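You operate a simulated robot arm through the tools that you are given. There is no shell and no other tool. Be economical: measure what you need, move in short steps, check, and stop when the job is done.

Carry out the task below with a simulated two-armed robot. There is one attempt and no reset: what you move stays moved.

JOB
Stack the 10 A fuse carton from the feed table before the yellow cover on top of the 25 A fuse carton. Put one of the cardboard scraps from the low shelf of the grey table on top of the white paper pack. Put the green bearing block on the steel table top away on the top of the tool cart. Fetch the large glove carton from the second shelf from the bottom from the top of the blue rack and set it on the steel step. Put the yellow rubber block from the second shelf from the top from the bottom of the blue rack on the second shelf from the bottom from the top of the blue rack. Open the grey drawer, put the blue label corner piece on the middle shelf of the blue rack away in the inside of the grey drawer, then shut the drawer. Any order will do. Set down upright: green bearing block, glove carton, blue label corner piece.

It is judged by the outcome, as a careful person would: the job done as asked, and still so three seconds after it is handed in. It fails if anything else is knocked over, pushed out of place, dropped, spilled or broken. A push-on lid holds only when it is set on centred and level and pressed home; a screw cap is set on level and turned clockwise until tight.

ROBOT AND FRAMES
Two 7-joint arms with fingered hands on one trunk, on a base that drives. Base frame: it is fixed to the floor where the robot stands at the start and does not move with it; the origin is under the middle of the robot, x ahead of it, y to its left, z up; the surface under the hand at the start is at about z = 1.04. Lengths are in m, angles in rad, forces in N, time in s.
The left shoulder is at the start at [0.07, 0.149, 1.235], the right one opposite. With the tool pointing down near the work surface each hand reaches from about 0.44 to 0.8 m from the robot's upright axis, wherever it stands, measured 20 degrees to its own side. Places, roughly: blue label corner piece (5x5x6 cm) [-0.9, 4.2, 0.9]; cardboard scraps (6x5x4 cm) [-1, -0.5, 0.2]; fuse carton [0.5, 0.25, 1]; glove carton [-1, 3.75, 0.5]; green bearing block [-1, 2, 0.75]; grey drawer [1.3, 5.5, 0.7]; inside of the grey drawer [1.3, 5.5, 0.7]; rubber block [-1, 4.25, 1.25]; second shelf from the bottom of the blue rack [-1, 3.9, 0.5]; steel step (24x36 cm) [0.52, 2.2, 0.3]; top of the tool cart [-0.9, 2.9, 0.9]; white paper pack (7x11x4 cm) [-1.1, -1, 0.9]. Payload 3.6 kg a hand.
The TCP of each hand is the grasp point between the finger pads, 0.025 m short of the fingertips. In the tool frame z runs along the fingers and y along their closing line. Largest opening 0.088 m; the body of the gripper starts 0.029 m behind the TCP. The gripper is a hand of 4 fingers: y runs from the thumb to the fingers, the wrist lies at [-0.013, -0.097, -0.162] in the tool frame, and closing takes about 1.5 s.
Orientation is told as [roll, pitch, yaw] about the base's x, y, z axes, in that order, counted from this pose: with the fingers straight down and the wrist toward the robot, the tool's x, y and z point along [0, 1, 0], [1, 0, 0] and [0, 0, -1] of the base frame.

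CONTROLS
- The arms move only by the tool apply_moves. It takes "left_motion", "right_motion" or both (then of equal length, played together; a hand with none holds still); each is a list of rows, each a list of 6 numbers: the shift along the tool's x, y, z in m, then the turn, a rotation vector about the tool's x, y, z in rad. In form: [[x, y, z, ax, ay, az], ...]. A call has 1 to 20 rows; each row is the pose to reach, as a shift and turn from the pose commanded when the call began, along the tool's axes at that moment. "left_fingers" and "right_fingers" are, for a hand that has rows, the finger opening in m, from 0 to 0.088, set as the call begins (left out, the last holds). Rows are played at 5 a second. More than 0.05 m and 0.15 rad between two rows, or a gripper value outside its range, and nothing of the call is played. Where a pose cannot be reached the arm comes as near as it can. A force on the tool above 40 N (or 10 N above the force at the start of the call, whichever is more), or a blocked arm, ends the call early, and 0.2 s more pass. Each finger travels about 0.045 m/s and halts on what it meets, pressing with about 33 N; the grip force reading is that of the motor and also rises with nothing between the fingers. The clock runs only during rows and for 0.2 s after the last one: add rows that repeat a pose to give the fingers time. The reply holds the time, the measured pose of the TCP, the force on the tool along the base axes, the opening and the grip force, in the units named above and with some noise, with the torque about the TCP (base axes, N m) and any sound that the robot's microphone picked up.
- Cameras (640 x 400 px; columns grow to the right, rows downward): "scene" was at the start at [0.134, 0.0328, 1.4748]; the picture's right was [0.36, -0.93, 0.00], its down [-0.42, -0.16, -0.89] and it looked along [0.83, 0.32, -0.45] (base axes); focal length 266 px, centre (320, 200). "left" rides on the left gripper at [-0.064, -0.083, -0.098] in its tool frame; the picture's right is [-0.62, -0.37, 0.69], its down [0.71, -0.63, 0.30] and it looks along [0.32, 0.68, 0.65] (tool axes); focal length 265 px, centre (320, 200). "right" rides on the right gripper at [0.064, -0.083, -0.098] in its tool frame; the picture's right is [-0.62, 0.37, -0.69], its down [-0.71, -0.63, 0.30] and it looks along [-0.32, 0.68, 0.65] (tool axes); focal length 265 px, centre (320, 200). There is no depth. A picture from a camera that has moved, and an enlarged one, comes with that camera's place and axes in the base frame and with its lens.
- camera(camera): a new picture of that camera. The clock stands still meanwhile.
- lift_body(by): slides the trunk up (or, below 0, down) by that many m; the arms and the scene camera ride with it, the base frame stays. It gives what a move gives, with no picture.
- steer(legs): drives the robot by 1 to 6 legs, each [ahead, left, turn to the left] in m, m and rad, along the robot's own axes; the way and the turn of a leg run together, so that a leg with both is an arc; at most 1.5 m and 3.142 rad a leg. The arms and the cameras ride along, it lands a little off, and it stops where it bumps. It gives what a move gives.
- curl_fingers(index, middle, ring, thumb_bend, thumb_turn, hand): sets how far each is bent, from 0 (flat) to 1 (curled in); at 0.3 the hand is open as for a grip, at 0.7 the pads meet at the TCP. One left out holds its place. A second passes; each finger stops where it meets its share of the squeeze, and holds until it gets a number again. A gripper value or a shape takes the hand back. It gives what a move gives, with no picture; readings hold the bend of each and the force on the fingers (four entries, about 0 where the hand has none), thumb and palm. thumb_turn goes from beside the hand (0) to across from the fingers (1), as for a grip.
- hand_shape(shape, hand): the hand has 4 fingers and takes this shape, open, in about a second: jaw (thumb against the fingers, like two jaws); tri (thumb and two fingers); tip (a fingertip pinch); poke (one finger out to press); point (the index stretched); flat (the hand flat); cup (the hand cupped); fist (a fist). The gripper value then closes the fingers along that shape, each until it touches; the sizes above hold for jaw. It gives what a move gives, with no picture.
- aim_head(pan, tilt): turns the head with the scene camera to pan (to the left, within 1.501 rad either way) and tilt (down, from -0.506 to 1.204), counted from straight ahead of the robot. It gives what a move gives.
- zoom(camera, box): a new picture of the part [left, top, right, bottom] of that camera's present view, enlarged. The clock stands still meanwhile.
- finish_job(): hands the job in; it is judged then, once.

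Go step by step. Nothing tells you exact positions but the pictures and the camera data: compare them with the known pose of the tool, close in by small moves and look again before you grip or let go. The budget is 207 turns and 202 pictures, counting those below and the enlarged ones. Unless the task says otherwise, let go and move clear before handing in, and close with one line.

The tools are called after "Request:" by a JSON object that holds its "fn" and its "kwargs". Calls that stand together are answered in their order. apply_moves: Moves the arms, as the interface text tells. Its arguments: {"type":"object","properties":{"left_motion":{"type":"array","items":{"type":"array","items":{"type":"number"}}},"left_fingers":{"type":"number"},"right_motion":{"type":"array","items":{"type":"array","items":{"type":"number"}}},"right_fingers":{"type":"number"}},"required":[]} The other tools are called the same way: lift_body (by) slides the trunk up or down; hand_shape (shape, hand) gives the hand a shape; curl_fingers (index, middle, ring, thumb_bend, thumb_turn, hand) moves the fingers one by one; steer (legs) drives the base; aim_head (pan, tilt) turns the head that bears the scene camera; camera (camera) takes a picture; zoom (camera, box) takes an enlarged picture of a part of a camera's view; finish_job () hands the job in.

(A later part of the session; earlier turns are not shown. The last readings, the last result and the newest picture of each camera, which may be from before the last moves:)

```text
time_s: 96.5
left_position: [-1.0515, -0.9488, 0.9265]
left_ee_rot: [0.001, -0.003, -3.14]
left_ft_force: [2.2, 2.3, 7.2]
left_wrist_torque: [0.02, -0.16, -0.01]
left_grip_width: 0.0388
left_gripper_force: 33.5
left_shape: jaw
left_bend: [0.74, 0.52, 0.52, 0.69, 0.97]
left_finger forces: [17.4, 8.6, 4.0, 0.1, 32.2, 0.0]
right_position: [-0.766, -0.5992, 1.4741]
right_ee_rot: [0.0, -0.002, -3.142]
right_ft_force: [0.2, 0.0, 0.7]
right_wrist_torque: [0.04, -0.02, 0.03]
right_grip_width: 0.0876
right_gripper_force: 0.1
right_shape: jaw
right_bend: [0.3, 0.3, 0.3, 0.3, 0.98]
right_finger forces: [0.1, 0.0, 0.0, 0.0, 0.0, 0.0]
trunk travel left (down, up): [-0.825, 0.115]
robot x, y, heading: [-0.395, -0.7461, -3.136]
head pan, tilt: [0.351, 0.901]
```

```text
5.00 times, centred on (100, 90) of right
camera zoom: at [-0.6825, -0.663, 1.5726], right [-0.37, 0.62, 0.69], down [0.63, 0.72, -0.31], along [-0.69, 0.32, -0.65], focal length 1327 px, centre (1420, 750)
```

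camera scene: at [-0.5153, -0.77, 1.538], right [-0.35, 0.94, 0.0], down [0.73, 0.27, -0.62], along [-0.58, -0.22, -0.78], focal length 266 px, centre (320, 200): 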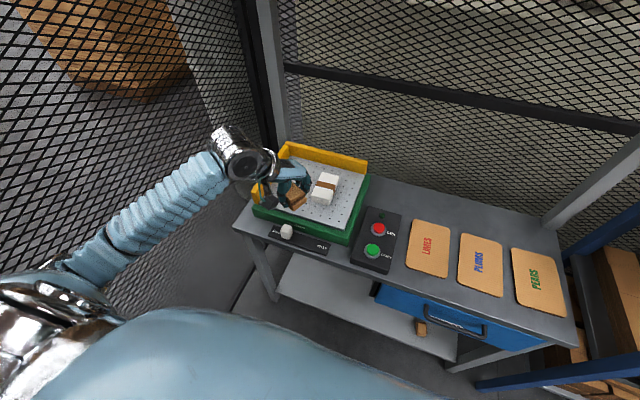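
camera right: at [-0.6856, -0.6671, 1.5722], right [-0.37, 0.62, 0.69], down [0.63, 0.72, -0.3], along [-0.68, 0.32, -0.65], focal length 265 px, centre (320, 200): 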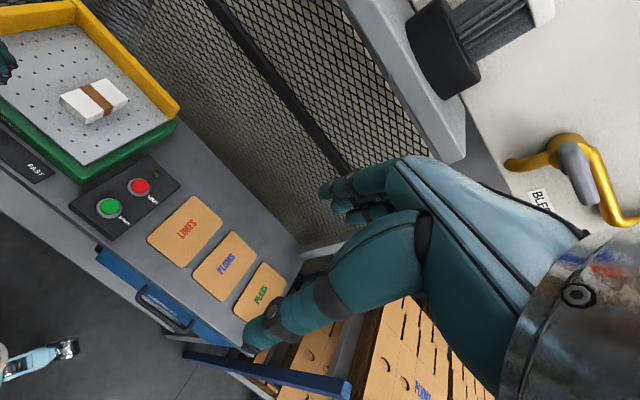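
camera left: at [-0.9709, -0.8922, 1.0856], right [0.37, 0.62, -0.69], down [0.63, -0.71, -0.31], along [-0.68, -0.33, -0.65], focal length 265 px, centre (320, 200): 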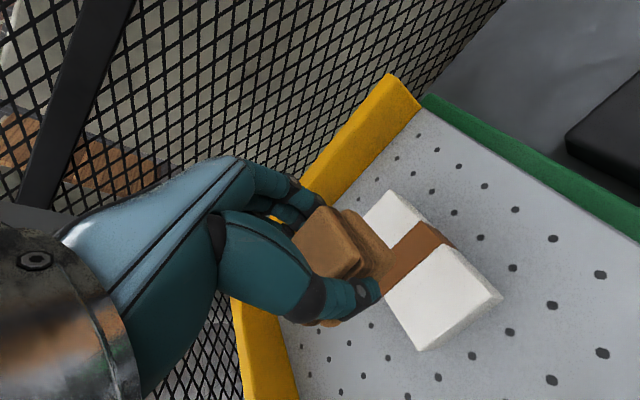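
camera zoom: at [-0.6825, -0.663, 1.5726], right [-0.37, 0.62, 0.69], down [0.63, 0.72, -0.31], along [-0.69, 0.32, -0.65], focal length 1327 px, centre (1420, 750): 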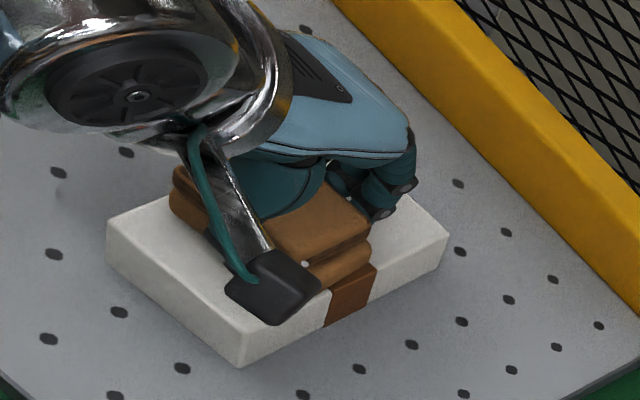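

The pack shifted a few millimetres with it, which is negligible, so I'll stop nudging and release.

Request:
{"fn": "apply_moves", "kwargs": {"left_motion": [[0, 0, -0.001, 0, 0, 0], [0, 0, -0.001, 0, 0, 0], [0, 0, -0.001, 0, 0, 0], [0, 0, -0.001, 0, 0, 0], [0, 0, -0.001, 0, 0, 0], [0, 0, -0.001, 0, 0, 0]], "left_fingers": 0.088}}

Request:
{"fn": "apply_moves", "kwargs": {"left_motion": [[0, 0, -0.03, 0, 0, 0], [0, 0, -0.07, 0, 0, 0], [0, 0, -0.11, 0, 0, 0], [0, -0.04, -0.14, 0, 0, 0], [0, -0.08, -0.16, 0, 0, 0], [0, -0.12, -0.17, 0, 0, 0]]}}

Request:
{"fn": "zoom", "kwargs": {"camera": "right", "box": [0, 20, 200, 160]}}

Request:
{"fn": "zoom", "kwargs": {"camera": "scene", "box": [260, 130, 400, 230]}}

```text
time_s: 97.9
left_position: [-1.0536, -0.95, 0.9263]
left_ee_rot: [0.001, -0.001, -3.141]
left_ft_force: [0.0, 0.1, 0.2]
left_wrist_torque: [-0.01, -0.01, 0.05]
left_grip_width: 0.0876
left_gripper_force: 0.1
left_shape: jaw
left_bend: [0.3, 0.3, 0.3, 0.3, 0.98]
left_finger forces: [0.0, 0.1, 0.1, 0.0, 0.0, 0.0]
right_position: [-0.7674, -0.6, 1.4731]
right_ee_rot: [0.0, 0.0, -3.141]
right_ft_force: [0.1, 0.8, 0.4]
right_wrist_torque: [-0.01, 0.03, -0.01]
right_grip_width: 0.0877
right_gripper_force: 0.0
right_shape: jaw
right_bend: [0.3, 0.3, 0.3, 0.3, 0.98]
right_finger forces: [0.0, 0.0, 0.0, 0.0, 0.1, 0.0]
trunk travel left (down, up): [-0.825, 0.115]
robot x, y, heading: [-0.3932, -0.7446, -3.139]
head pan, tilt: [0.351, 0.901]
```

```text
time_s: 99.3
left_position: [-0.9324, -0.9506, 1.0945]
left_ee_rot: [0.0, -0.002, -3.138]
left_ft_force: [-0.6, -0.8, 0.3]
left_wrist_torque: [-0.03, -0.02, -0.03]
left_grip_width: 0.0877
left_gripper_force: 0.0
left_shape: jaw
left_bend: [0.3, 0.3, 0.3, 0.3, 0.98]
left_finger forces: [0.0, 0.0, 0.0, 0.0, 0.0, 0.0]
right_position: [-0.7656, -0.5997, 1.4738]
right_ee_rot: [0.0, -0.002, -3.14]
right_ft_force: [0.1, -0.1, 0.6]
right_wrist_torque: [-0.03, 0.01, 0.03]
right_grip_width: 0.0876
right_gripper_force: 0.1
right_shape: jaw
right_bend: [0.3, 0.3, 0.3, 0.3, 0.98]
right_finger forces: [0.0, 0.1, 0.1, 0.0, 0.0, 0.1]
trunk travel left (down, up): [-0.825, 0.115]
robot x, y, heading: [-0.3933, -0.7478, -3.139]
head pan, tilt: [0.351, 0.901]
```

```text
2.86 times, centred on (100, 90) of right
camera zoom: at [-0.6832, -0.6637, 1.5725], right [-0.37, 0.62, 0.69], down [0.63, 0.72, -0.31], along [-0.69, 0.32, -0.65], focal length 758 px, centre (949, 514)
```

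zoom: 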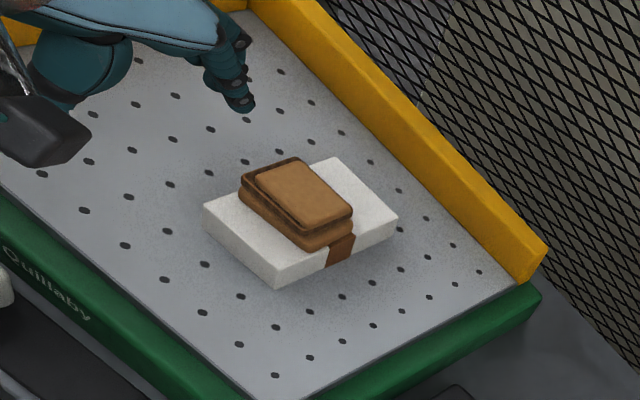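

```text
4.00 times, centred on (330, 180) of scene
camera zoom: at [-0.5147, -0.7708, 1.538], right [-0.35, 0.94, 0.0], down [0.73, 0.27, -0.62], along [-0.58, -0.22, -0.78], focal length 1062 px, centre (280, 280)
```

zoom: 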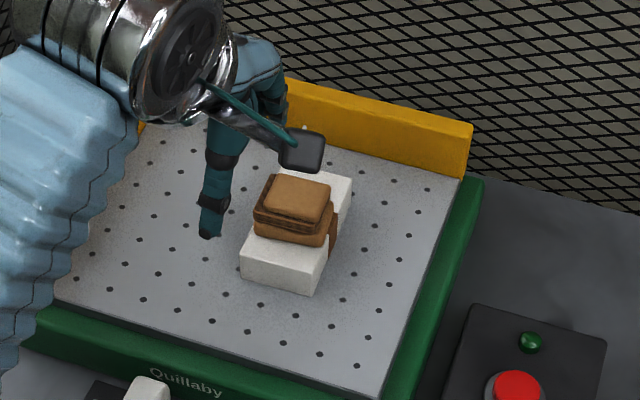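

The scrap rests well on the paper pack. Next is the bearing block, so I'll retract the hand, back off, turn to face +y and drive up the aisle.

Request:
{"fn": "apply_moves", "kwargs": {"left_motion": [[0.0, -0.04, -0.03, 0, 0, 0], [0.0, -0.08, -0.06, 0, 0, 0], [0, -0.1, -0.1, 0, 0, 0]]}}

Request:
{"fn": "steer", "kwargs": {"legs": [[-0.24, 0, 0], [0, 0, -1.571], [1.2, 0, 0]]}}

Request:
{"fn": "aim_head", "kwargs": {"pan": 0.4, "tilt": 0.5}}

Request:
{"fn": "camera", "kwargs": {"camera": "scene"}}

```text
time_s: 100.1
left_position: [-0.8355, -0.9503, 1.1957]
left_ee_rot: [0.002, 0.002, -3.139]
left_ft_force: [-0.2, 0.1, 0.3]
left_wrist_torque: [0.02, 0.0, -0.02]
left_grip_width: 0.0878
left_gripper_force: 0.0
left_shape: jaw
left_bend: [0.3, 0.3, 0.3, 0.3, 0.98]
left_finger forces: [0.0, 0.0, 0.1, 0.0, 0.0, 0.0]
right_position: [-0.7702, -0.5989, 1.4723]
right_ee_rot: [-0.001, 0.002, -3.139]
right_ft_force: [0.4, -0.6, 0.0]
right_wrist_torque: [-0.01, 0.01, -0.03]
right_grip_width: 0.0877
right_gripper_force: 0.1
right_shape: jaw
right_bend: [0.3, 0.3, 0.3, 0.3, 0.98]
right_finger forces: [0.0, 0.1, 0.1, 0.0, 0.0, 0.1]
trunk travel left (down, up): [-0.825, 0.115]
robot x, y, heading: [-0.3961, -0.7446, -3.137]
head pan, tilt: [0.351, 0.901]
```

```text
time_s: 128.7
left_position: [-0.3778, 0.883, 1.1969]
left_ee_rot: [0.0, 0.0, 1.583]
left_ft_force: [-0.7, 0.3, -0.9]
left_wrist_torque: [0.0, -0.04, 0.02]
left_grip_width: 0.0877
left_gripper_force: 0.1
left_shape: jaw
left_bend: [0.3, 0.3, 0.3, 0.3, 0.98]
left_finger forces: [0.1, 0.0, 0.1, 0.0, 0.1, 0.0]
right_position: [-0.0267, 0.8222, 1.4733]
right_ee_rot: [0.0, 0.0, 1.583]
right_ft_force: [-0.5, -0.1, 0.5]
right_wrist_torque: [0.02, -0.02, -0.04]
right_grip_width: 0.0876
right_gripper_force: 0.0
right_shape: jaw
right_bend: [0.3, 0.3, 0.3, 0.3, 0.98]
right_finger forces: [0.1, 0.0, 0.1, 0.0, 0.0, 0.1]
trunk travel left (down, up): [-0.825, 0.115]
robot x, y, heading: [-0.168, 0.4456, 1.585]
head pan, tilt: [0.351, 0.901]
```

```text
time_s: 129.5
left_position: [-0.3769, 0.8839, 1.1965]
left_ee_rot: [0.001, -0.001, 1.582]
left_ft_force: [-0.5, 0.6, 0.0]
left_wrist_torque: [-0.04, -0.02, 0.0]
left_grip_width: 0.0875
left_gripper_force: 0.0
left_shape: jaw
left_bend: [0.3, 0.3, 0.3, 0.3, 0.98]
left_finger forces: [0.1, 0.1, 0.0, 0.1, 0.0, 0.0]
right_position: [-0.0269, 0.8204, 1.4728]
right_ee_rot: [-0.001, 0.0, 1.582]
right_ft_force: [-0.7, 0.3, 0.2]
right_wrist_torque: [-0.02, 0.02, -0.01]
right_grip_width: 0.0877
right_gripper_force: 0.1
right_shape: jaw
right_bend: [0.3, 0.3, 0.3, 0.3, 0.98]
right_finger forces: [0.0, 0.0, 0.0, 0.1, 0.0, 0.0]
trunk travel left (down, up): [-0.825, 0.115]
robot x, y, heading: [-0.1643, 0.4464, 1.589]
head pan, tilt: [0.4, 0.499]
```

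```text
143 pictures are left
camera scene: at [-0.2055, 0.5787, 1.5718], right [0.92, 0.4, 0.0], down [0.19, -0.44, -0.88], along [-0.35, 0.8, -0.48], focal length 266 px, centre (320, 200)
```

scene: 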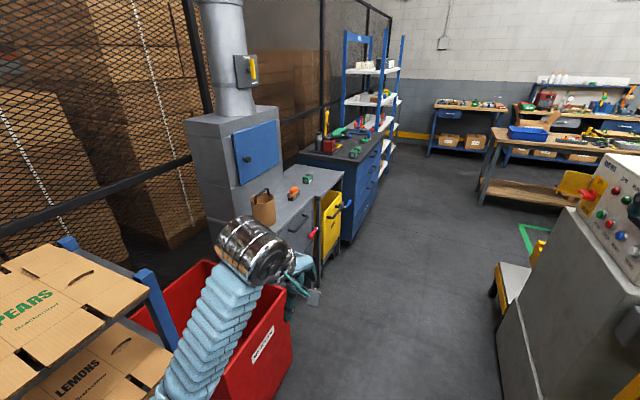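

The green bearing block is on the steel table past the furnace. I'll drive ahead and turn left to face it.

Request:
{"fn": "steer", "kwargs": {"legs": [[1.45, 0, 0], [0.1, 0, 0], [0, 0, 1.555]]}}

Request:
{"fn": "aim_head", "kwargs": {"pan": 0.0, "tilt": 0.7}}

Request:
{"fn": "camera", "kwargs": {"camera": "scene"}}

Request:
{"fn": "camera", "kwargs": {"camera": "right"}}

```text
time_s: 159.2
left_position: [-0.6421, 1.784, 1.1969]
left_ee_rot: [0.001, 0.001, 3.128]
left_ft_force: [-0.7, -0.4, -0.3]
left_wrist_torque: [0.0, 0.0, -0.04]
left_grip_width: 0.0878
left_gripper_force: 0.0
left_shape: jaw
left_bend: [0.3, 0.3, 0.3, 0.3, 0.98]
left_finger forces: [0.1, 0.0, 0.1, 0.0, 0.1, 0.1]
right_position: [-0.5706, 2.1331, 1.4726]
right_ee_rot: [-0.001, -0.001, 3.128]
right_ft_force: [-0.2, 0.5, 0.1]
right_wrist_torque: [0.03, 0.0, 0.0]
right_grip_width: 0.0878
right_gripper_force: 0.1
right_shape: jaw
right_bend: [0.3, 0.3, 0.3, 0.3, 0.98]
right_finger forces: [0.1, 0.0, 0.1, 0.1, 0.0, 0.0]
trunk travel left (down, up): [-0.825, 0.115]
robot x, y, heading: [-0.2011, 1.9833, 3.131]
head pan, tilt: [0.4, 0.499]
```

```text
time_s: 160.1
left_position: [-0.6427, 1.7841, 1.197]
left_ee_rot: [0.0, 0.001, 3.128]
left_ft_force: [-0.7, 0.1, 0.2]
left_wrist_torque: [0.01, -0.01, -0.01]
left_grip_width: 0.0879
left_gripper_force: 0.0
left_shape: jaw
left_bend: [0.3, 0.3, 0.3, 0.3, 0.98]
left_finger forces: [0.0, 0.0, 0.0, 0.0, 0.0, 0.0]
right_position: [-0.5718, 2.1324, 1.4732]
right_ee_rot: [-0.001, -0.002, 3.127]
right_ft_force: [0.0, -0.3, 0.2]
right_wrist_torque: [-0.04, 0.0, 0.0]
right_grip_width: 0.0876
right_gripper_force: 0.1
right_shape: jaw
right_bend: [0.3, 0.3, 0.3, 0.3, 0.98]
right_finger forces: [0.0, 0.0, 0.0, 0.1, 0.0, 0.0]
trunk travel left (down, up): [-0.825, 0.115]
robot x, y, heading: [-0.1985, 1.9833, 3.13]
head pan, tilt: [0.0, 0.7]
```

```text
142 pictures are left
camera scene: at [-0.3361, 1.9839, 1.5541], right [0.01, 1.0, 0.0], down [0.64, -0.01, -0.77], along [-0.77, 0.01, -0.64], focal length 266 px, centre (320, 200)
```

scene: 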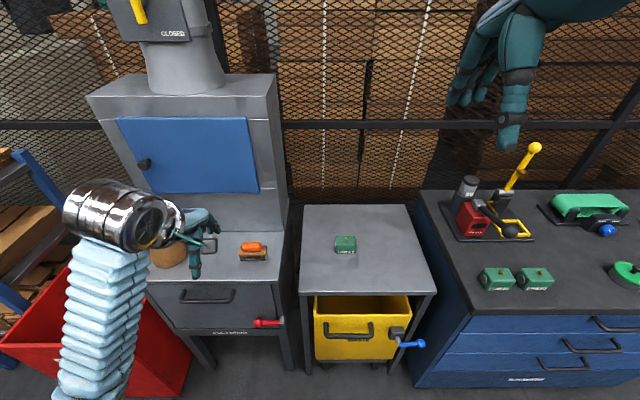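

```text
141 pictures are left
camera right: at [-0.4891, 2.0676, 1.5724], right [-0.36, 0.63, 0.69], down [0.64, 0.71, -0.31], along [-0.68, 0.33, -0.65], focal length 265 px, centre (320, 200)
```

right: 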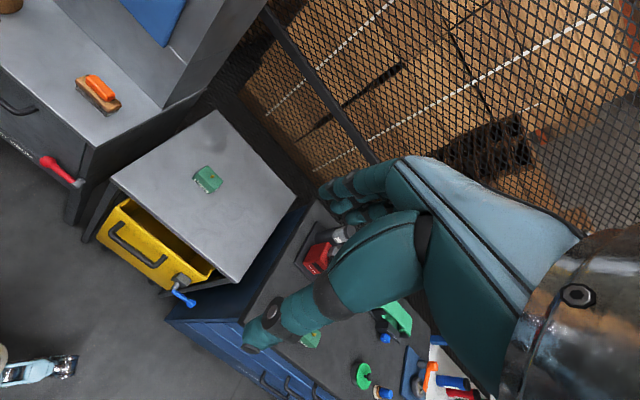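

The bearing block sits on the small steel table. I'll zoom in to measure it, and the cart as well.

Request:
{"fn": "zoom", "kwargs": {"camera": "scene", "box": [300, 200, 420, 290]}}

Request:
{"fn": "zoom", "kwargs": {"camera": "right", "box": [150, 130, 270, 220]}}

Request:
{"fn": "zoom", "kwargs": {"camera": "scene", "box": [410, 130, 640, 330]}}

```text
4.44 times, centred on (360, 245) of scene
camera zoom: at [-0.3361, 1.9839, 1.5541], right [0.01, 1.0, 0.0], down [0.64, -0.01, -0.77], along [-0.77, 0.01, -0.64], focal length 1180 px, centre (142, 0)
```

zoom: 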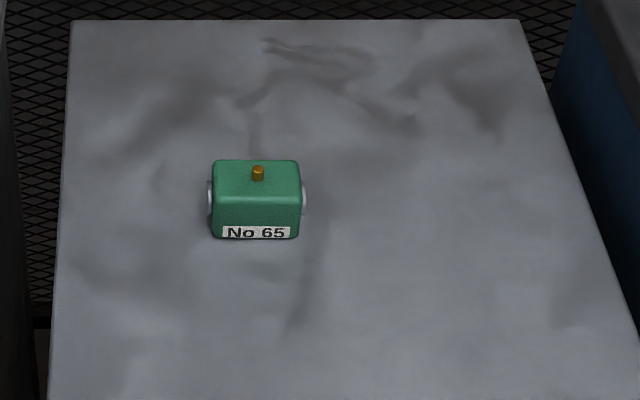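

```text
4.44 times, centred on (210, 175) of right
camera zoom: at [-0.4891, 2.0676, 1.5724], right [-0.36, 0.63, 0.69], down [0.64, 0.71, -0.31], along [-0.68, 0.33, -0.65], focal length 1180 px, centre (809, 311)
```

zoom: 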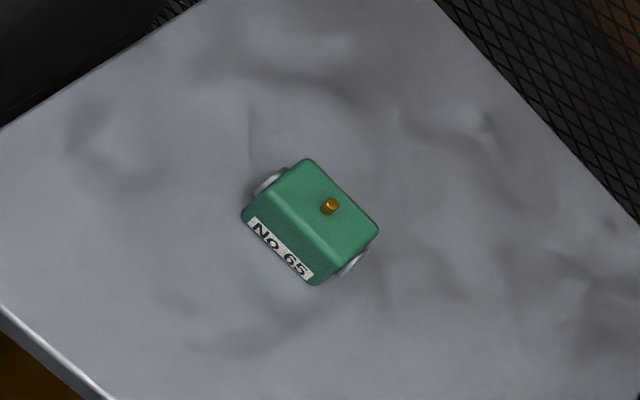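

```text
2.00 times, centred on (525, 230) of scene
camera zoom: at [-0.3361, 1.9839, 1.5541], right [0.01, 1.0, 0.0], down [0.64, -0.01, -0.77], along [-0.77, 0.01, -0.64], focal length 531 px, centre (-90, 140)
```

zoom: 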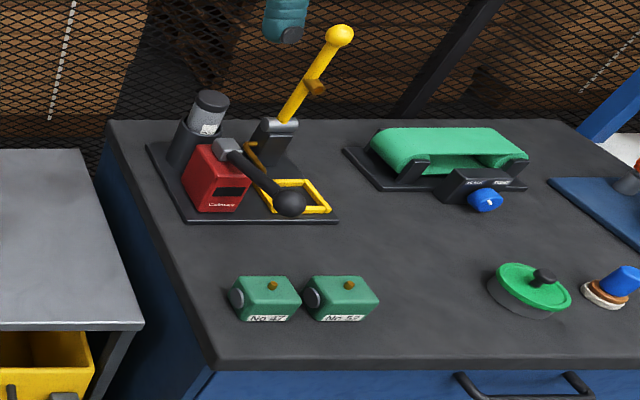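

The block's top is near [-0.935, 2.078, 0.875] and it stands upright. I'll shift right so the left hand can take it, lower the trunk a little, and re-measure.

Request:
{"fn": "steer", "kwargs": {"legs": [[0.04, -0.27, 0.011]]}}

Request:
{"fn": "lift_body", "kwargs": {"by": -0.15}}

Request:
{"fn": "camera", "kwargs": {"camera": "left"}}

Request:
{"fn": "camera", "kwargs": {"camera": "scene"}}

```text
time_s: 164.1
left_position: [-0.6766, 2.0437, 1.1967]
left_ee_rot: [-0.001, 0.0, -3.139]
left_ft_force: [-0.4, -0.3, -0.3]
left_wrist_torque: [0.01, 0.0, 0.01]
left_grip_width: 0.0875
left_gripper_force: 0.2
left_shape: jaw
left_bend: [0.3, 0.3, 0.3, 0.3, 0.98]
left_finger forces: [0.0, 0.1, 0.0, 0.1, 0.0, 0.0]
right_position: [-0.6123, 2.3931, 1.4736]
right_ee_rot: [-0.002, -0.001, -3.139]
right_ft_force: [-0.9, -0.5, -0.3]
right_wrist_torque: [0.01, -0.02, 0.03]
right_grip_width: 0.0876
right_gripper_force: 0.1
right_shape: jaw
right_bend: [0.3, 0.3, 0.3, 0.3, 0.98]
right_finger forces: [0.0, 0.0, 0.0, 0.0, 0.1, 0.0]
trunk travel left (down, up): [-0.825, 0.115]
robot x, y, heading: [-0.2402, 2.2522, -3.132]
head pan, tilt: [0.0, 0.7]
```

```text
time_s: 165.8
left_position: [-0.6779, 2.0447, 1.0466]
left_ee_rot: [0.0, 0.0, -3.139]
left_ft_force: [-0.4, 0.3, 0.0]
left_wrist_torque: [0.01, 0.01, -0.02]
left_grip_width: 0.0879
left_gripper_force: 0.0
left_shape: jaw
left_bend: [0.3, 0.3, 0.3, 0.3, 0.98]
left_finger forces: [0.0, 0.1, 0.0, 0.0, 0.0, 0.0]
right_position: [-0.6118, 2.3959, 1.3241]
right_ee_rot: [0.002, -0.002, -3.139]
right_ft_force: [0.2, 0.0, -0.5]
right_wrist_torque: [-0.02, 0.03, 0.01]
right_grip_width: 0.0877
right_gripper_force: 0.1
right_shape: jaw
right_bend: [0.3, 0.3, 0.3, 0.3, 0.98]
right_finger forces: [0.0, 0.0, 0.0, 0.0, 0.0, 0.1]
trunk travel left (down, up): [-0.675, 0.265]
robot x, y, heading: [-0.2387, 2.2507, -3.137]
head pan, tilt: [0.0, 0.7]
```

```text
137 pictures are left
camera left: at [-0.5948, 2.11, 1.1453], right [0.37, 0.62, -0.69], down [0.63, -0.71, -0.3], along [-0.68, -0.32, -0.65], focal length 265 px, centre (320, 200)
```

left: 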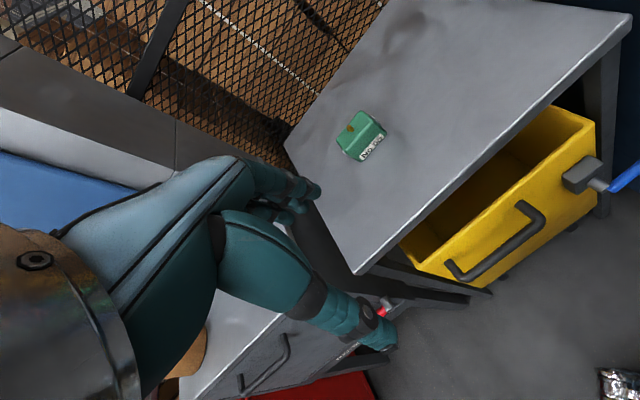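

```text
136 pictures are left
camera scene: at [-0.374, 2.2518, 1.4041], right [0.0, 1.0, 0.0], down [0.64, 0.0, -0.77], along [-0.77, 0.0, -0.64], focal length 266 px, centre (320, 200)
```

scene: 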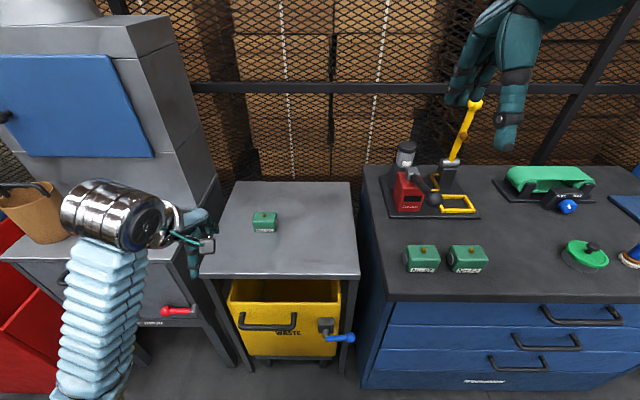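

Estimates put the block near [-0.936, 2.083]. I'll move above it and look again from close up.

Request:
{"fn": "apply_moves", "kwargs": {"left_motion": [[-0.006, 0.043, 0, 0, 0, 0], [-0.013, 0.086, 0.01, 0, 0, 0], [-0.02, 0.129, 0.02, 0, 0, 0], [-0.026, 0.172, 0.04, 0, 0, 0], [-0.032, 0.215, 0.06, 0, 0, 0], [-0.039, 0.258, 0.07, 0, 0, 0], [-0.039, 0.258, 0.07, 0, 0, 0]]}}

Request:
{"fn": "camera", "kwargs": {"camera": "left"}}

Request:
{"fn": "zoom", "kwargs": {"camera": "scene", "box": [180, 150, 380, 290]}}

```text
time_s: 167.4
left_position: [-0.9358, 2.0853, 0.9779]
left_ee_rot: [-0.001, -0.001, -3.141]
left_ft_force: [0.7, 0.6, 0.5]
left_wrist_torque: [-0.01, -0.03, -0.03]
left_grip_width: 0.0879
left_gripper_force: 0.0
left_shape: jaw
left_bend: [0.3, 0.3, 0.3, 0.3, 0.98]
left_finger forces: [0.0, 0.0, 0.1, 0.1, 0.0, 0.0]
right_position: [-0.6115, 2.3949, 1.3234]
right_ee_rot: [0.001, -0.002, -3.141]
right_ft_force: [0.4, -0.4, -0.6]
right_wrist_torque: [0.0, -0.01, 0.04]
right_grip_width: 0.0875
right_gripper_force: 0.2
right_shape: jaw
right_bend: [0.3, 0.3, 0.3, 0.3, 0.98]
right_finger forces: [0.0, 0.0, 0.0, 0.1, 0.0, 0.0]
trunk travel left (down, up): [-0.675, 0.265]
robot x, y, heading: [-0.2381, 2.2551, -3.137]
head pan, tilt: [0.0, 0.7]
```

```text
135 pictures are left
camera left: at [-0.8525, 2.1501, 1.076], right [0.37, 0.62, -0.69], down [0.63, -0.71, -0.31], along [-0.69, -0.32, -0.65], focal length 265 px, centre (320, 200)
```

left: 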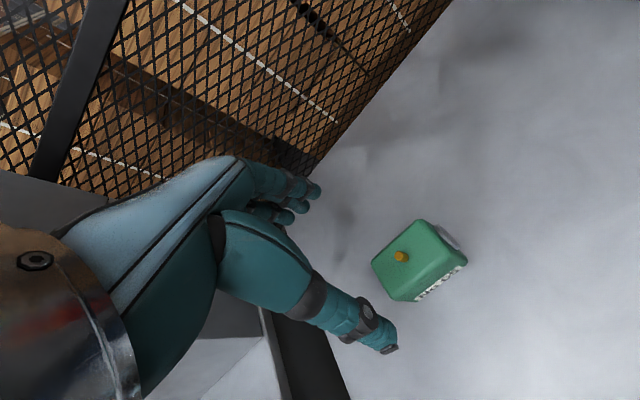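

```text
2.86 times, centred on (280, 220) of scene
camera zoom: at [-0.3737, 2.2517, 1.4041], right [0.0, 1.0, 0.0], down [0.64, 0.0, -0.77], along [-0.77, 0.0, -0.64], focal length 759 px, centre (434, 143)
```

zoom: 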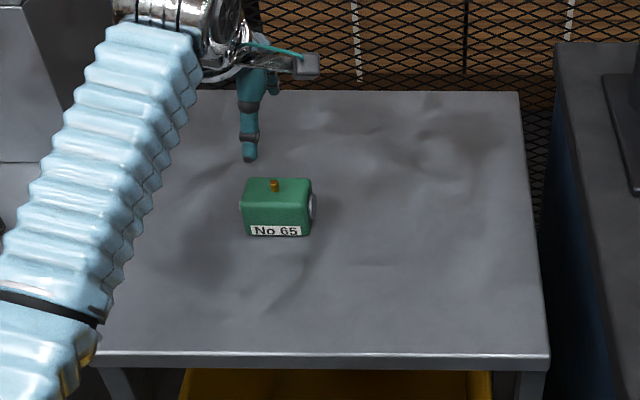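

The block's centre is about [-0.953, 2.085], its top is at z = 0.857 and the table at about 0.81. I'll lower over it.

Request:
{"fn": "apply_moves", "kwargs": {"left_motion": [[0, 0.017, 0.02, 0, 0, 0], [0, 0.017, 0.06, 0, 0, 0], [0, 0.017, 0.1, 0, 0, 0], [0, 0.017, 0.125, 0, 0, 0], [0, 0.017, 0.125, 0, 0, 0]]}}

Request:
{"fn": "camera", "kwargs": {"camera": "left"}}

Request:
{"fn": "zoom", "kwargs": {"camera": "scene", "box": [200, 150, 340, 250]}}

```text
time_s: 168.6
left_position: [-0.9551, 2.0835, 0.8531]
left_ee_rot: [0.0, -0.002, -3.142]
left_ft_force: [-0.6, -0.2, 0.6]
left_wrist_torque: [0.01, -0.01, -0.03]
left_grip_width: 0.0877
left_gripper_force: 0.1
left_shape: jaw
left_bend: [0.3, 0.3, 0.3, 0.3, 0.98]
left_finger forces: [0.0, 0.0, 0.0, 0.1, 0.0, 0.0]
right_position: [-0.6122, 2.396, 1.3239]
right_ee_rot: [0.0, -0.002, -3.141]
right_ft_force: [0.0, 0.3, 0.1]
right_wrist_torque: [0.02, 0.0, -0.02]
right_grip_width: 0.0875
right_gripper_force: 0.0
right_shape: jaw
right_bend: [0.3, 0.3, 0.3, 0.3, 0.98]
right_finger forces: [0.1, 0.0, 0.0, 0.0, 0.0, 0.1]
trunk travel left (down, up): [-0.675, 0.265]
robot x, y, heading: [-0.2389, 2.2537, -3.136]
head pan, tilt: [0.0, 0.7]
```

```text
133 pictures are left
camera left: at [-0.87, 2.1484, 0.9518], right [0.37, 0.62, -0.69], down [0.63, -0.71, -0.31], along [-0.68, -0.32, -0.65], focal length 265 px, centre (320, 200)
```

left: 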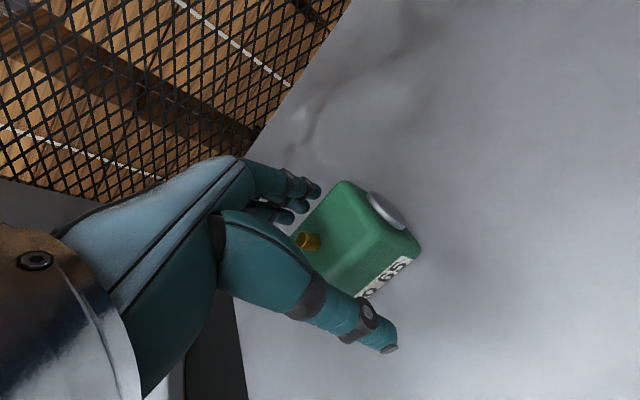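

```text
4.00 times, centred on (270, 200) of scene
camera zoom: at [-0.3735, 2.2517, 1.4041], right [0.0, 1.0, 0.0], down [0.64, 0.0, -0.77], along [-0.77, 0.0, -0.64], focal length 1062 px, centre (520, 200)
```

zoom: 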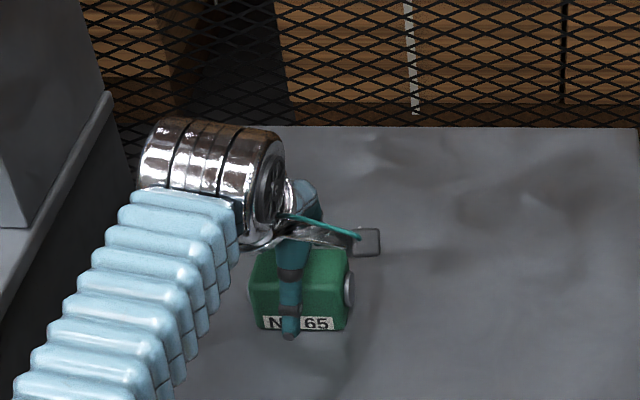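

The fingers straddle the block. I'll go slightly lower and close.

Request:
{"fn": "apply_moves", "kwargs": {"left_motion": [[-0.004, 0, 0.007, 0, 0, 0], [-0.004, 0, 0.007, 0, 0, 0]]}}

Request:
{"fn": "apply_moves", "kwargs": {"left_motion": [[0, 0, 0, 0, 0, 0], [0, 0, 0, 0, 0, 0], [0, 0, 0, 0, 0, 0], [0, 0, 0, 0, 0, 0], [0, 0, 0, 0, 0, 0], [0, 0, 0, 0, 0, 0], [0, 0, 0, 0, 0, 0], [0, 0, 0, 0, 0, 0]], "left_fingers": 0.0}}

Request:
{"fn": "apply_moves", "kwargs": {"left_motion": [[0, 0, -0.02, 0, 0, 0], [0, 0, -0.06, 0, 0, 0], [0, 0, -0.1, 0, 0, 0], [0, 0, -0.14, 0, 0, 0], [0, -0.04, -0.17, 0, 0, 0], [0, -0.08, -0.2, 0, 0, 0], [0, -0.12, -0.23, 0, 0, 0], [0, -0.165, -0.25, 0, 0, 0], [0, -0.21, -0.25, 0, 0, 0], [0, -0.25, -0.25, 0, 0, 0]]}}

Request:
{"fn": "camera", "kwargs": {"camera": "left"}}

Request:
{"fn": "camera", "kwargs": {"camera": "scene"}}

```text
time_s: 169.2
left_position: [-0.9519, 2.0861, 0.8456]
left_ee_rot: [0.001, 0.002, -3.14]
left_ft_force: [0.4, -0.4, -0.6]
left_wrist_torque: [-0.03, -0.04, 0.04]
left_grip_width: 0.0877
left_gripper_force: 0.0
left_shape: jaw
left_bend: [0.3, 0.3, 0.3, 0.3, 0.98]
left_finger forces: [0.1, 0.0, 0.0, 0.0, 0.1, 0.1]
right_position: [-0.6113, 2.3955, 1.3242]
right_ee_rot: [-0.001, -0.001, -3.139]
right_ft_force: [0.1, -0.6, 0.0]
right_wrist_torque: [0.0, -0.01, 0.01]
right_grip_width: 0.0875
right_gripper_force: 0.0
right_shape: jaw
right_bend: [0.3, 0.3, 0.3, 0.3, 0.98]
right_finger forces: [0.0, 0.0, 0.1, 0.1, 0.0, 0.1]
trunk travel left (down, up): [-0.675, 0.265]
robot x, y, heading: [-0.2366, 2.2524, -3.139]
head pan, tilt: [0.0, 0.7]
```

```text
time_s: 171.0
left_position: [-0.9531, 2.0872, 0.8453]
left_ee_rot: [0.001, 0.0, -3.139]
left_ft_force: [-0.3, -0.6, 0.3]
left_wrist_torque: [0.0, -0.01, -0.09]
left_grip_width: 0.0401
left_gripper_force: 32.5
left_shape: jaw
left_bend: [0.74, 0.44, 0.4, 0.72, 1.0]
left_finger forces: [16.5, 9.0, 4.2, 0.0, 30.1, 0.0]
right_position: [-0.6115, 2.3959, 1.3241]
right_ee_rot: [-0.001, 0.0, -3.139]
right_ft_force: [-0.3, -0.1, -0.2]
right_wrist_torque: [0.0, -0.01, -0.02]
right_grip_width: 0.0879
right_gripper_force: 0.0
right_shape: jaw
right_bend: [0.3, 0.3, 0.3, 0.3, 0.98]
right_finger forces: [0.0, 0.0, 0.0, 0.0, 0.1, 0.0]
trunk travel left (down, up): [-0.675, 0.265]
robot x, y, heading: [-0.2371, 2.2495, -3.138]
head pan, tilt: [0.0, 0.7]
```

```text
time_s: 173.2
left_position: [-0.7012, 2.0902, 1.0948]
left_ee_rot: [-0.002, 0.001, -3.143]
left_ft_force: [0.2, -0.2, -5.7]
left_wrist_torque: [0.05, -0.03, 0.0]
left_grip_width: 0.0396
left_gripper_force: 32.7
left_shape: jaw
left_bend: [0.74, 0.45, 0.43, 0.72, 0.99]
left_finger forces: [17.3, 8.4, 4.4, 0.0, 30.3, 0.0]
right_position: [-0.6109, 2.3944, 1.3241]
right_ee_rot: [-0.002, -0.001, -3.141]
right_ft_force: [0.7, -0.3, -0.6]
right_wrist_torque: [-0.01, 0.03, -0.01]
right_grip_width: 0.0877
right_gripper_force: 0.0
right_shape: jaw
right_bend: [0.3, 0.3, 0.3, 0.3, 0.98]
right_finger forces: [0.0, 0.1, 0.0, 0.1, 0.0, 0.1]
trunk travel left (down, up): [-0.675, 0.265]
robot x, y, heading: [-0.237, 2.2512, -3.138]
head pan, tilt: [0.0, 0.7]
```

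```text
131 pictures are left
camera left: at [-0.6181, 2.1543, 1.1943], right [0.37, 0.62, -0.69], down [0.63, -0.71, -0.3], along [-0.68, -0.32, -0.66], focal length 265 px, centre (320, 200)
```

left: 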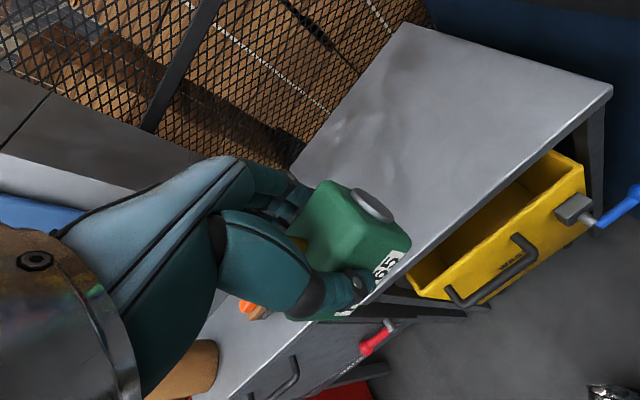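

```text
130 pictures are left
camera scene: at [-0.3738, 2.251, 1.4041], right [0.0, 1.0, 0.0], down [0.64, 0.0, -0.77], along [-0.77, 0.0, -0.64], focal length 266 px, centre (320, 200)
```

scene: 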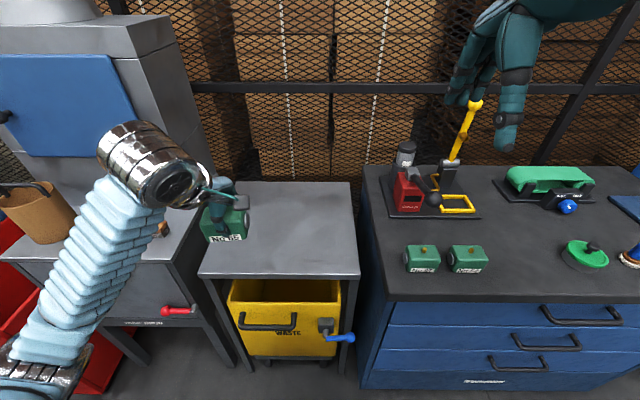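

The block is held. I'll slide right along the cart, keeping the block high, then look at the free space on the cart top.

Request:
{"fn": "steer", "kwargs": {"legs": [[0, -0.68, -0.005]]}}

Request:
{"fn": "camera", "kwargs": {"camera": "scene"}}

Request:
{"fn": "camera", "kwargs": {"camera": "left"}}

Request:
{"fn": "camera", "kwargs": {"camera": "right"}}

```text
time_s: 182.3
left_position: [-0.701, 2.773, 1.0943]
left_ee_rot: [-0.001, 0.0, 3.131]
left_ft_force: [-0.6, 0.0, -6.3]
left_wrist_torque: [0.02, -0.02, 0.0]
left_grip_width: 0.0397
left_gripper_force: 33.1
left_shape: jaw
left_bend: [0.74, 0.45, 0.43, 0.72, 0.99]
left_finger forces: [17.5, 8.4, 4.2, 0.0, 30.3, 0.1]
right_position: [-0.6094, 3.0757, 1.3237]
right_ee_rot: [-0.001, 0.001, 3.129]
right_ft_force: [0.1, 1.2, -0.2]
right_wrist_torque: [0.02, 0.0, 0.03]
right_grip_width: 0.0878
right_gripper_force: 0.3
right_shape: jaw
right_bend: [0.3, 0.3, 0.3, 0.3, 0.98]
right_finger forces: [0.0, 0.1, 0.1, 0.0, 0.0, 0.0]
trunk travel left (down, up): [-0.675, 0.265]
robot x, y, heading: [-0.2339, 2.9268, 3.132]
head pan, tilt: [0.0, 0.7]
```

```text
129 pictures are left
camera scene: at [-0.3724, 2.9299, 1.4039], right [0.01, 1.0, 0.0], down [0.64, -0.01, -0.76], along [-0.76, 0.01, -0.64], focal length 266 px, centre (320, 200)
```

scene: 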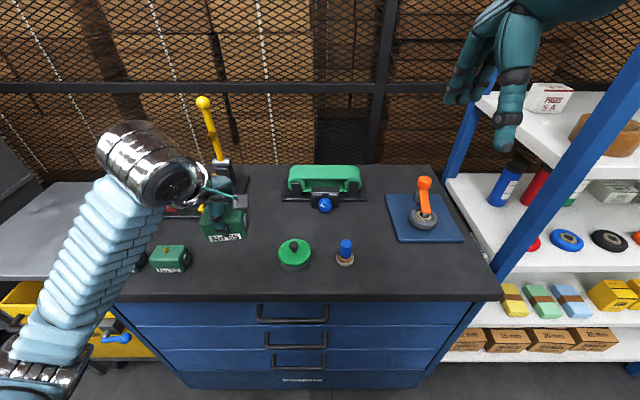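

```text
128 pictures are left
camera left: at [-0.6184, 2.8359, 1.1943], right [0.38, 0.62, -0.69], down [0.62, -0.72, -0.3], along [-0.69, -0.31, -0.65], focal length 265 px, centre (320, 200)
```

left: 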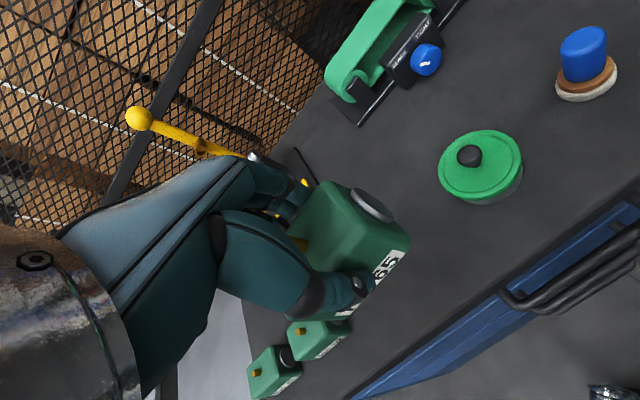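

```text
127 pictures are left
camera right: at [-0.5253, 3.0107, 1.4223], right [-0.36, 0.62, 0.69], down [0.64, 0.71, -0.3], along [-0.68, 0.33, -0.65], focal length 265 px, centre (320, 200)
```

right: 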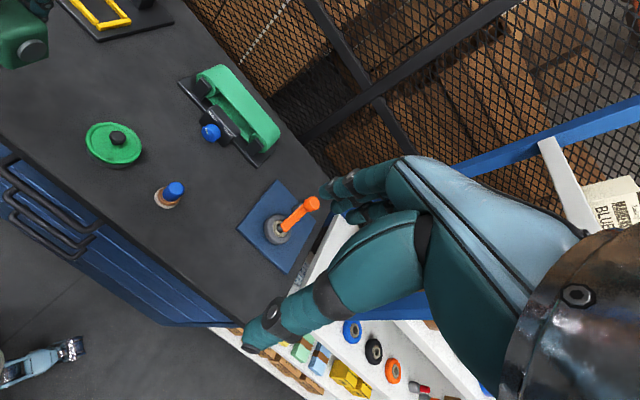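

There is a free gap on the cart near [-0.80, 2.727], between the No 52 block and the green disc. I'll move above it and lower partway.

Request:
{"fn": "apply_moves", "kwargs": {"left_motion": [[0.012, 0.03, 0.0, 0, 0, 0], [0.024, 0.06, 0.02, 0, 0, 0], [0.036, 0.085, 0.05, 0, 0, 0], [0.047, 0.0985, 0.09, 0, 0, 0], [0.047, 0.0985, 0.125, 0, 0, 0], [0.047, 0.0985, 0.125, 0, 0, 0]]}}

Request:
{"fn": "zoom", "kwargs": {"camera": "scene", "box": [120, 150, 360, 310]}}

Request:
{"fn": "camera", "kwargs": {"camera": "left"}}

```text
time_s: 183.7
left_position: [-0.7992, 2.7281, 0.9694]
left_ee_rot: [0.001, 0.002, 3.129]
left_ft_force: [0.2, -0.2, -7.0]
left_wrist_torque: [0.04, 0.0, 0.0]
left_grip_width: 0.0397
left_gripper_force: 33.2
left_shape: jaw
left_bend: [0.74, 0.45, 0.43, 0.72, 0.99]
left_finger forces: [17.5, 8.4, 4.2, 0.0, 30.2, 0.0]
right_position: [-0.6077, 3.0792, 1.3234]
right_ee_rot: [0.0, -0.001, 3.129]
right_ft_force: [0.5, -0.4, 0.3]
right_wrist_torque: [0.02, 0.03, -0.02]
right_grip_width: 0.0877
right_gripper_force: 0.1
right_shape: jaw
right_bend: [0.3, 0.3, 0.3, 0.3, 0.98]
right_finger forces: [0.0, 0.0, 0.0, 0.0, 0.0, 0.0]
trunk travel left (down, up): [-0.675, 0.265]
robot x, y, heading: [-0.2359, 2.9298, 3.134]
head pan, tilt: [0.0, 0.7]
```

```text
2.50 times, centred on (240, 230) of scene
camera zoom: at [-0.3717, 2.933, 1.4041], right [0.01, 1.0, 0.0], down [0.64, -0.01, -0.76], along [-0.76, 0.01, -0.64], focal length 664 px, centre (520, 125)
```

zoom: 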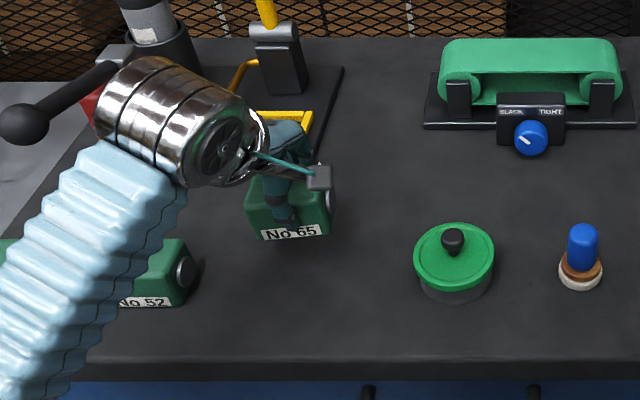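

```text
125 pictures are left
camera left: at [-0.7162, 2.7912, 1.0674], right [0.38, 0.61, -0.69], down [0.62, -0.72, -0.3], along [-0.69, -0.32, -0.65], focal length 265 px, centre (320, 200)
```

left: 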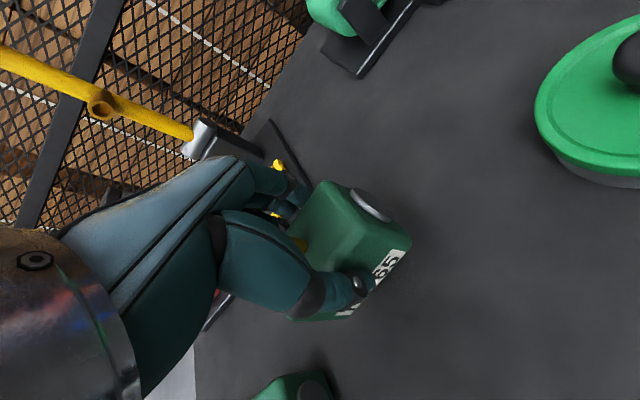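

The spot is clear. I'll lower gently until it touches.

Request:
{"fn": "apply_moves", "kwargs": {"left_motion": [[0, 0, 0.015, 0, 0, 0], [0, 0, 0.028, 0, 0, 0], [0, 0, 0.034, 0, 0, 0], [0, 0, 0.038, 0, 0, 0], [0, 0, 0.038, 0, 0, 0]]}}

Request:
{"fn": "zoom", "kwargs": {"camera": "scene", "box": [180, 180, 300, 260]}}

```text
time_s: 184.9
left_position: [-0.8009, 2.7286, 0.9319]
left_ee_rot: [-0.002, 0.001, 3.13]
left_ft_force: [1.6, 0.0, -6.1]
left_wrist_torque: [0.0, -0.02, 0.03]
left_grip_width: 0.0396
left_gripper_force: 33.3
left_shape: jaw
left_bend: [0.74, 0.45, 0.43, 0.72, 0.99]
left_finger forces: [17.5, 8.3, 4.2, 0.0, 30.1, 0.0]
right_position: [-0.6069, 3.0785, 1.3237]
right_ee_rot: [-0.001, 0.0, 3.129]
right_ft_force: [0.5, -0.2, 0.2]
right_wrist_torque: [0.01, 0.0, 0.01]
right_grip_width: 0.0877
right_gripper_force: 0.1
right_shape: jaw
right_bend: [0.3, 0.3, 0.3, 0.3, 0.98]
right_finger forces: [0.1, 0.0, 0.0, 0.0, 0.0, 0.1]
trunk travel left (down, up): [-0.675, 0.265]
robot x, y, heading: [-0.2368, 2.9323, 3.135]
head pan, tilt: [0.0, 0.7]
```

```text
5.00 times, centred on (240, 220) of scene
camera zoom: at [-0.3723, 2.9324, 1.404], right [0.01, 1.0, 0.0], down [0.64, -0.01, -0.76], along [-0.76, 0.01, -0.64], focal length 1328 px, centre (720, 100)
```

zoom: 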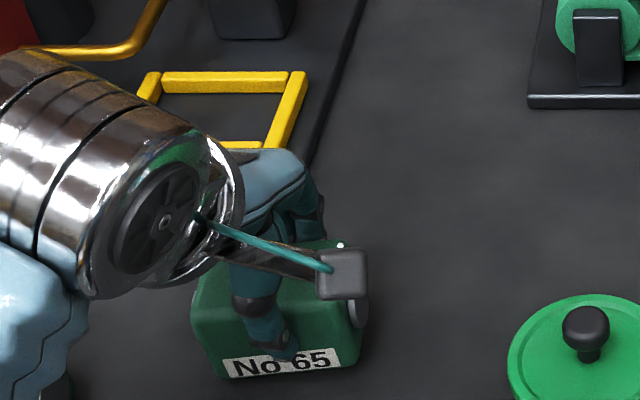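

Request:
{"fn": "apply_moves", "kwargs": {"left_motion": [[0, 0, 0.002, 0, 0, 0], [0, 0, 0.004, 0, 0, 0], [0, 0, 0.006, 0, 0, 0], [0, 0, 0.006, 0, 0, 0]]}}

```text
time_s: 185.9
left_position: [-0.8006, 2.7279, 0.9273]
left_ee_rot: [-0.001, 0.0, 3.13]
left_ft_force: [-1.7, 1.5, -4.6]
left_wrist_torque: [0.0, 0.02, -0.04]
left_grip_width: 0.0395
left_gripper_force: 33.6
left_shape: jaw
left_bend: [0.74, 0.45, 0.43, 0.72, 0.99]
left_finger forces: [17.9, 8.5, 4.6, 0.1, 30.0, 0.0]
right_position: [-0.6073, 3.0783, 1.3231]
right_ee_rot: [-0.001, -0.002, 3.128]
right_ft_force: [-0.6, 1.6, -0.1]
right_wrist_torque: [0.01, 0.03, 0.03]
right_grip_width: 0.088
right_gripper_force: 0.1
right_shape: jaw
right_bend: [0.3, 0.3, 0.3, 0.3, 0.98]
right_finger forces: [0.0, 0.0, 0.0, 0.1, 0.0, 0.1]
trunk travel left (down, up): [-0.675, 0.265]
robot x, y, heading: [-0.2371, 2.9284, 3.131]
head pan, tilt: [0.0, 0.7]
```

Touching has just begun. I'll go 2 mm more.

Request:
{"fn": "apply_moves", "kwargs": {"left_motion": [[0, 0, 0.001, 0, 0, 0], [0, 0, 0.002, 0, 0, 0], [0, 0, 0.002, 0, 0, 0]]}}

Request:
{"fn": "zoom", "kwargs": {"camera": "scene", "box": [180, 180, 300, 260]}}

```text
time_s: 186.7
left_position: [-0.8012, 2.7288, 0.9259]
left_ee_rot: [0.001, 0.0, 3.13]
left_ft_force: [-0.7, 1.9, -2.8]
left_wrist_torque: [-0.01, -0.02, -0.03]
left_grip_width: 0.0395
left_gripper_force: 33.0
left_shape: jaw
left_bend: [0.74, 0.45, 0.43, 0.73, 0.98]
left_finger forces: [17.6, 8.7, 4.8, 0.0, 30.4, 0.0]
right_position: [-0.6087, 3.0789, 1.3221]
right_ee_rot: [0.0, 0.001, 3.13]
right_ft_force: [0.5, 0.6, -0.3]
right_wrist_torque: [0.0, 0.02, 0.02]
right_grip_width: 0.0877
right_gripper_force: 0.0
right_shape: jaw
right_bend: [0.3, 0.3, 0.3, 0.3, 0.98]
right_finger forces: [0.0, 0.0, 0.1, 0.0, 0.0, 0.1]
trunk travel left (down, up): [-0.675, 0.265]
robot x, y, heading: [-0.2331, 2.9324, 3.133]
head pan, tilt: [0.0, 0.7]
```

```text
5.00 times, centred on (240, 220) of scene
camera zoom: at [-0.372, 2.9328, 1.404], right [0.01, 1.0, 0.0], down [0.64, -0.01, -0.76], along [-0.76, 0.01, -0.64], focal length 1328 px, centre (720, 100)
```

zoom: 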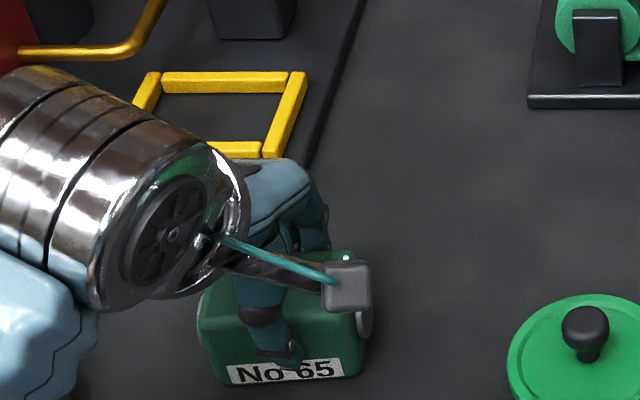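

Request:
{"fn": "apply_moves", "kwargs": {"left_motion": [[0, 0, 0.0015, 0, 0, 0], [0, 0, 0.003, 0, 0, 0], [0, 0, 0.003, 0, 0, 0]]}}

Request:
{"fn": "apply_moves", "kwargs": {"left_motion": [[0, 0, 0, 0, 0, 0], [0, 0, 0, 0, 0, 0], [0, 0, 0, 0, 0, 0], [0, 0, 0, 0, 0, 0], [0, 0, 0, 0, 0, 0], [0, 0, 0, 0, 0, 0], [0, 0, 0, 0, 0, 0]], "left_fingers": 0.088}}

Request:
{"fn": "zoom", "kwargs": {"camera": "scene", "box": [180, 180, 300, 260]}}

Request:
{"fn": "camera", "kwargs": {"camera": "left"}}

```text
time_s: 187.5
left_position: [-0.8005, 2.7295, 0.9243]
left_ee_rot: [0.0, -0.005, 3.128]
left_ft_force: [-4.1, 1.4, 10.3]
left_wrist_torque: [-0.06, 0.05, -0.02]
left_grip_width: 0.0397
left_gripper_force: 32.9
left_shape: jaw
left_bend: [0.74, 0.45, 0.43, 0.73, 0.98]
left_finger forces: [19.6, 10.1, 5.2, 0.0, 31.4, 0.1]
right_position: [-0.6066, 3.0794, 1.3235]
right_ee_rot: [0.0, -0.003, 3.129]
right_ft_force: [-0.3, 0.1, -0.8]
right_wrist_torque: [-0.02, 0.01, 0.02]
right_grip_width: 0.0875
right_gripper_force: 0.1
right_shape: jaw
right_bend: [0.3, 0.3, 0.3, 0.3, 0.98]
right_finger forces: [0.1, 0.0, 0.0, 0.0, 0.0, 0.1]
trunk travel left (down, up): [-0.675, 0.265]
robot x, y, heading: [-0.2357, 2.9321, 3.133]
head pan, tilt: [0.0, 0.7]
```

```text
time_s: 189.1
left_position: [-0.8013, 2.7296, 0.9226]
left_ee_rot: [0.0, -0.001, 3.128]
left_ft_force: [-0.5, 0.4, -0.8]
left_wrist_torque: [-0.02, 0.0, 0.03]
left_grip_width: 0.0873
left_gripper_force: 0.0
left_shape: jaw
left_bend: [0.3, 0.3, 0.3, 0.3, 0.98]
left_finger forces: [0.0, 0.1, 0.0, 0.0, 0.0, 0.0]
right_position: [-0.6063, 3.0779, 1.3233]
right_ee_rot: [-0.001, -0.002, 3.129]
right_ft_force: [0.7, -0.1, 0.2]
right_wrist_torque: [0.0, 0.03, -0.04]
right_grip_width: 0.0876
right_gripper_force: 0.1
right_shape: jaw
right_bend: [0.3, 0.3, 0.3, 0.3, 0.98]
right_finger forces: [0.0, 0.0, 0.0, 0.0, 0.1, 0.0]
trunk travel left (down, up): [-0.675, 0.265]
robot x, y, heading: [-0.2357, 2.9344, 3.131]
head pan, tilt: [0.0, 0.7]
```

```text
5.00 times, centred on (240, 220) of scene
camera zoom: at [-0.3718, 2.9322, 1.404], right [0.01, 1.0, 0.0], down [0.64, -0.01, -0.76], along [-0.76, 0.01, -0.64], focal length 1328 px, centre (720, 100)
```

zoom: 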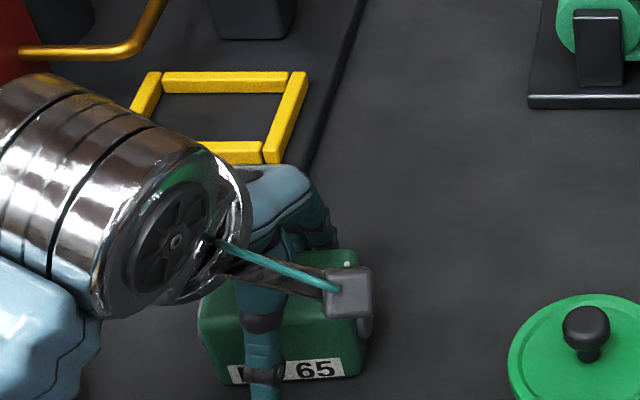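

```text
121 pictures are left
camera left: at [-0.717, 2.7922, 1.0208], right [0.38, 0.62, -0.69], down [0.62, -0.72, -0.3], along [-0.69, -0.32, -0.65], focal length 265 px, centre (320, 200)
```

left: 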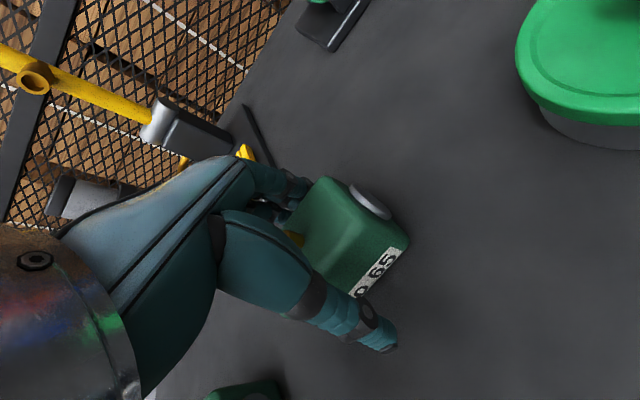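

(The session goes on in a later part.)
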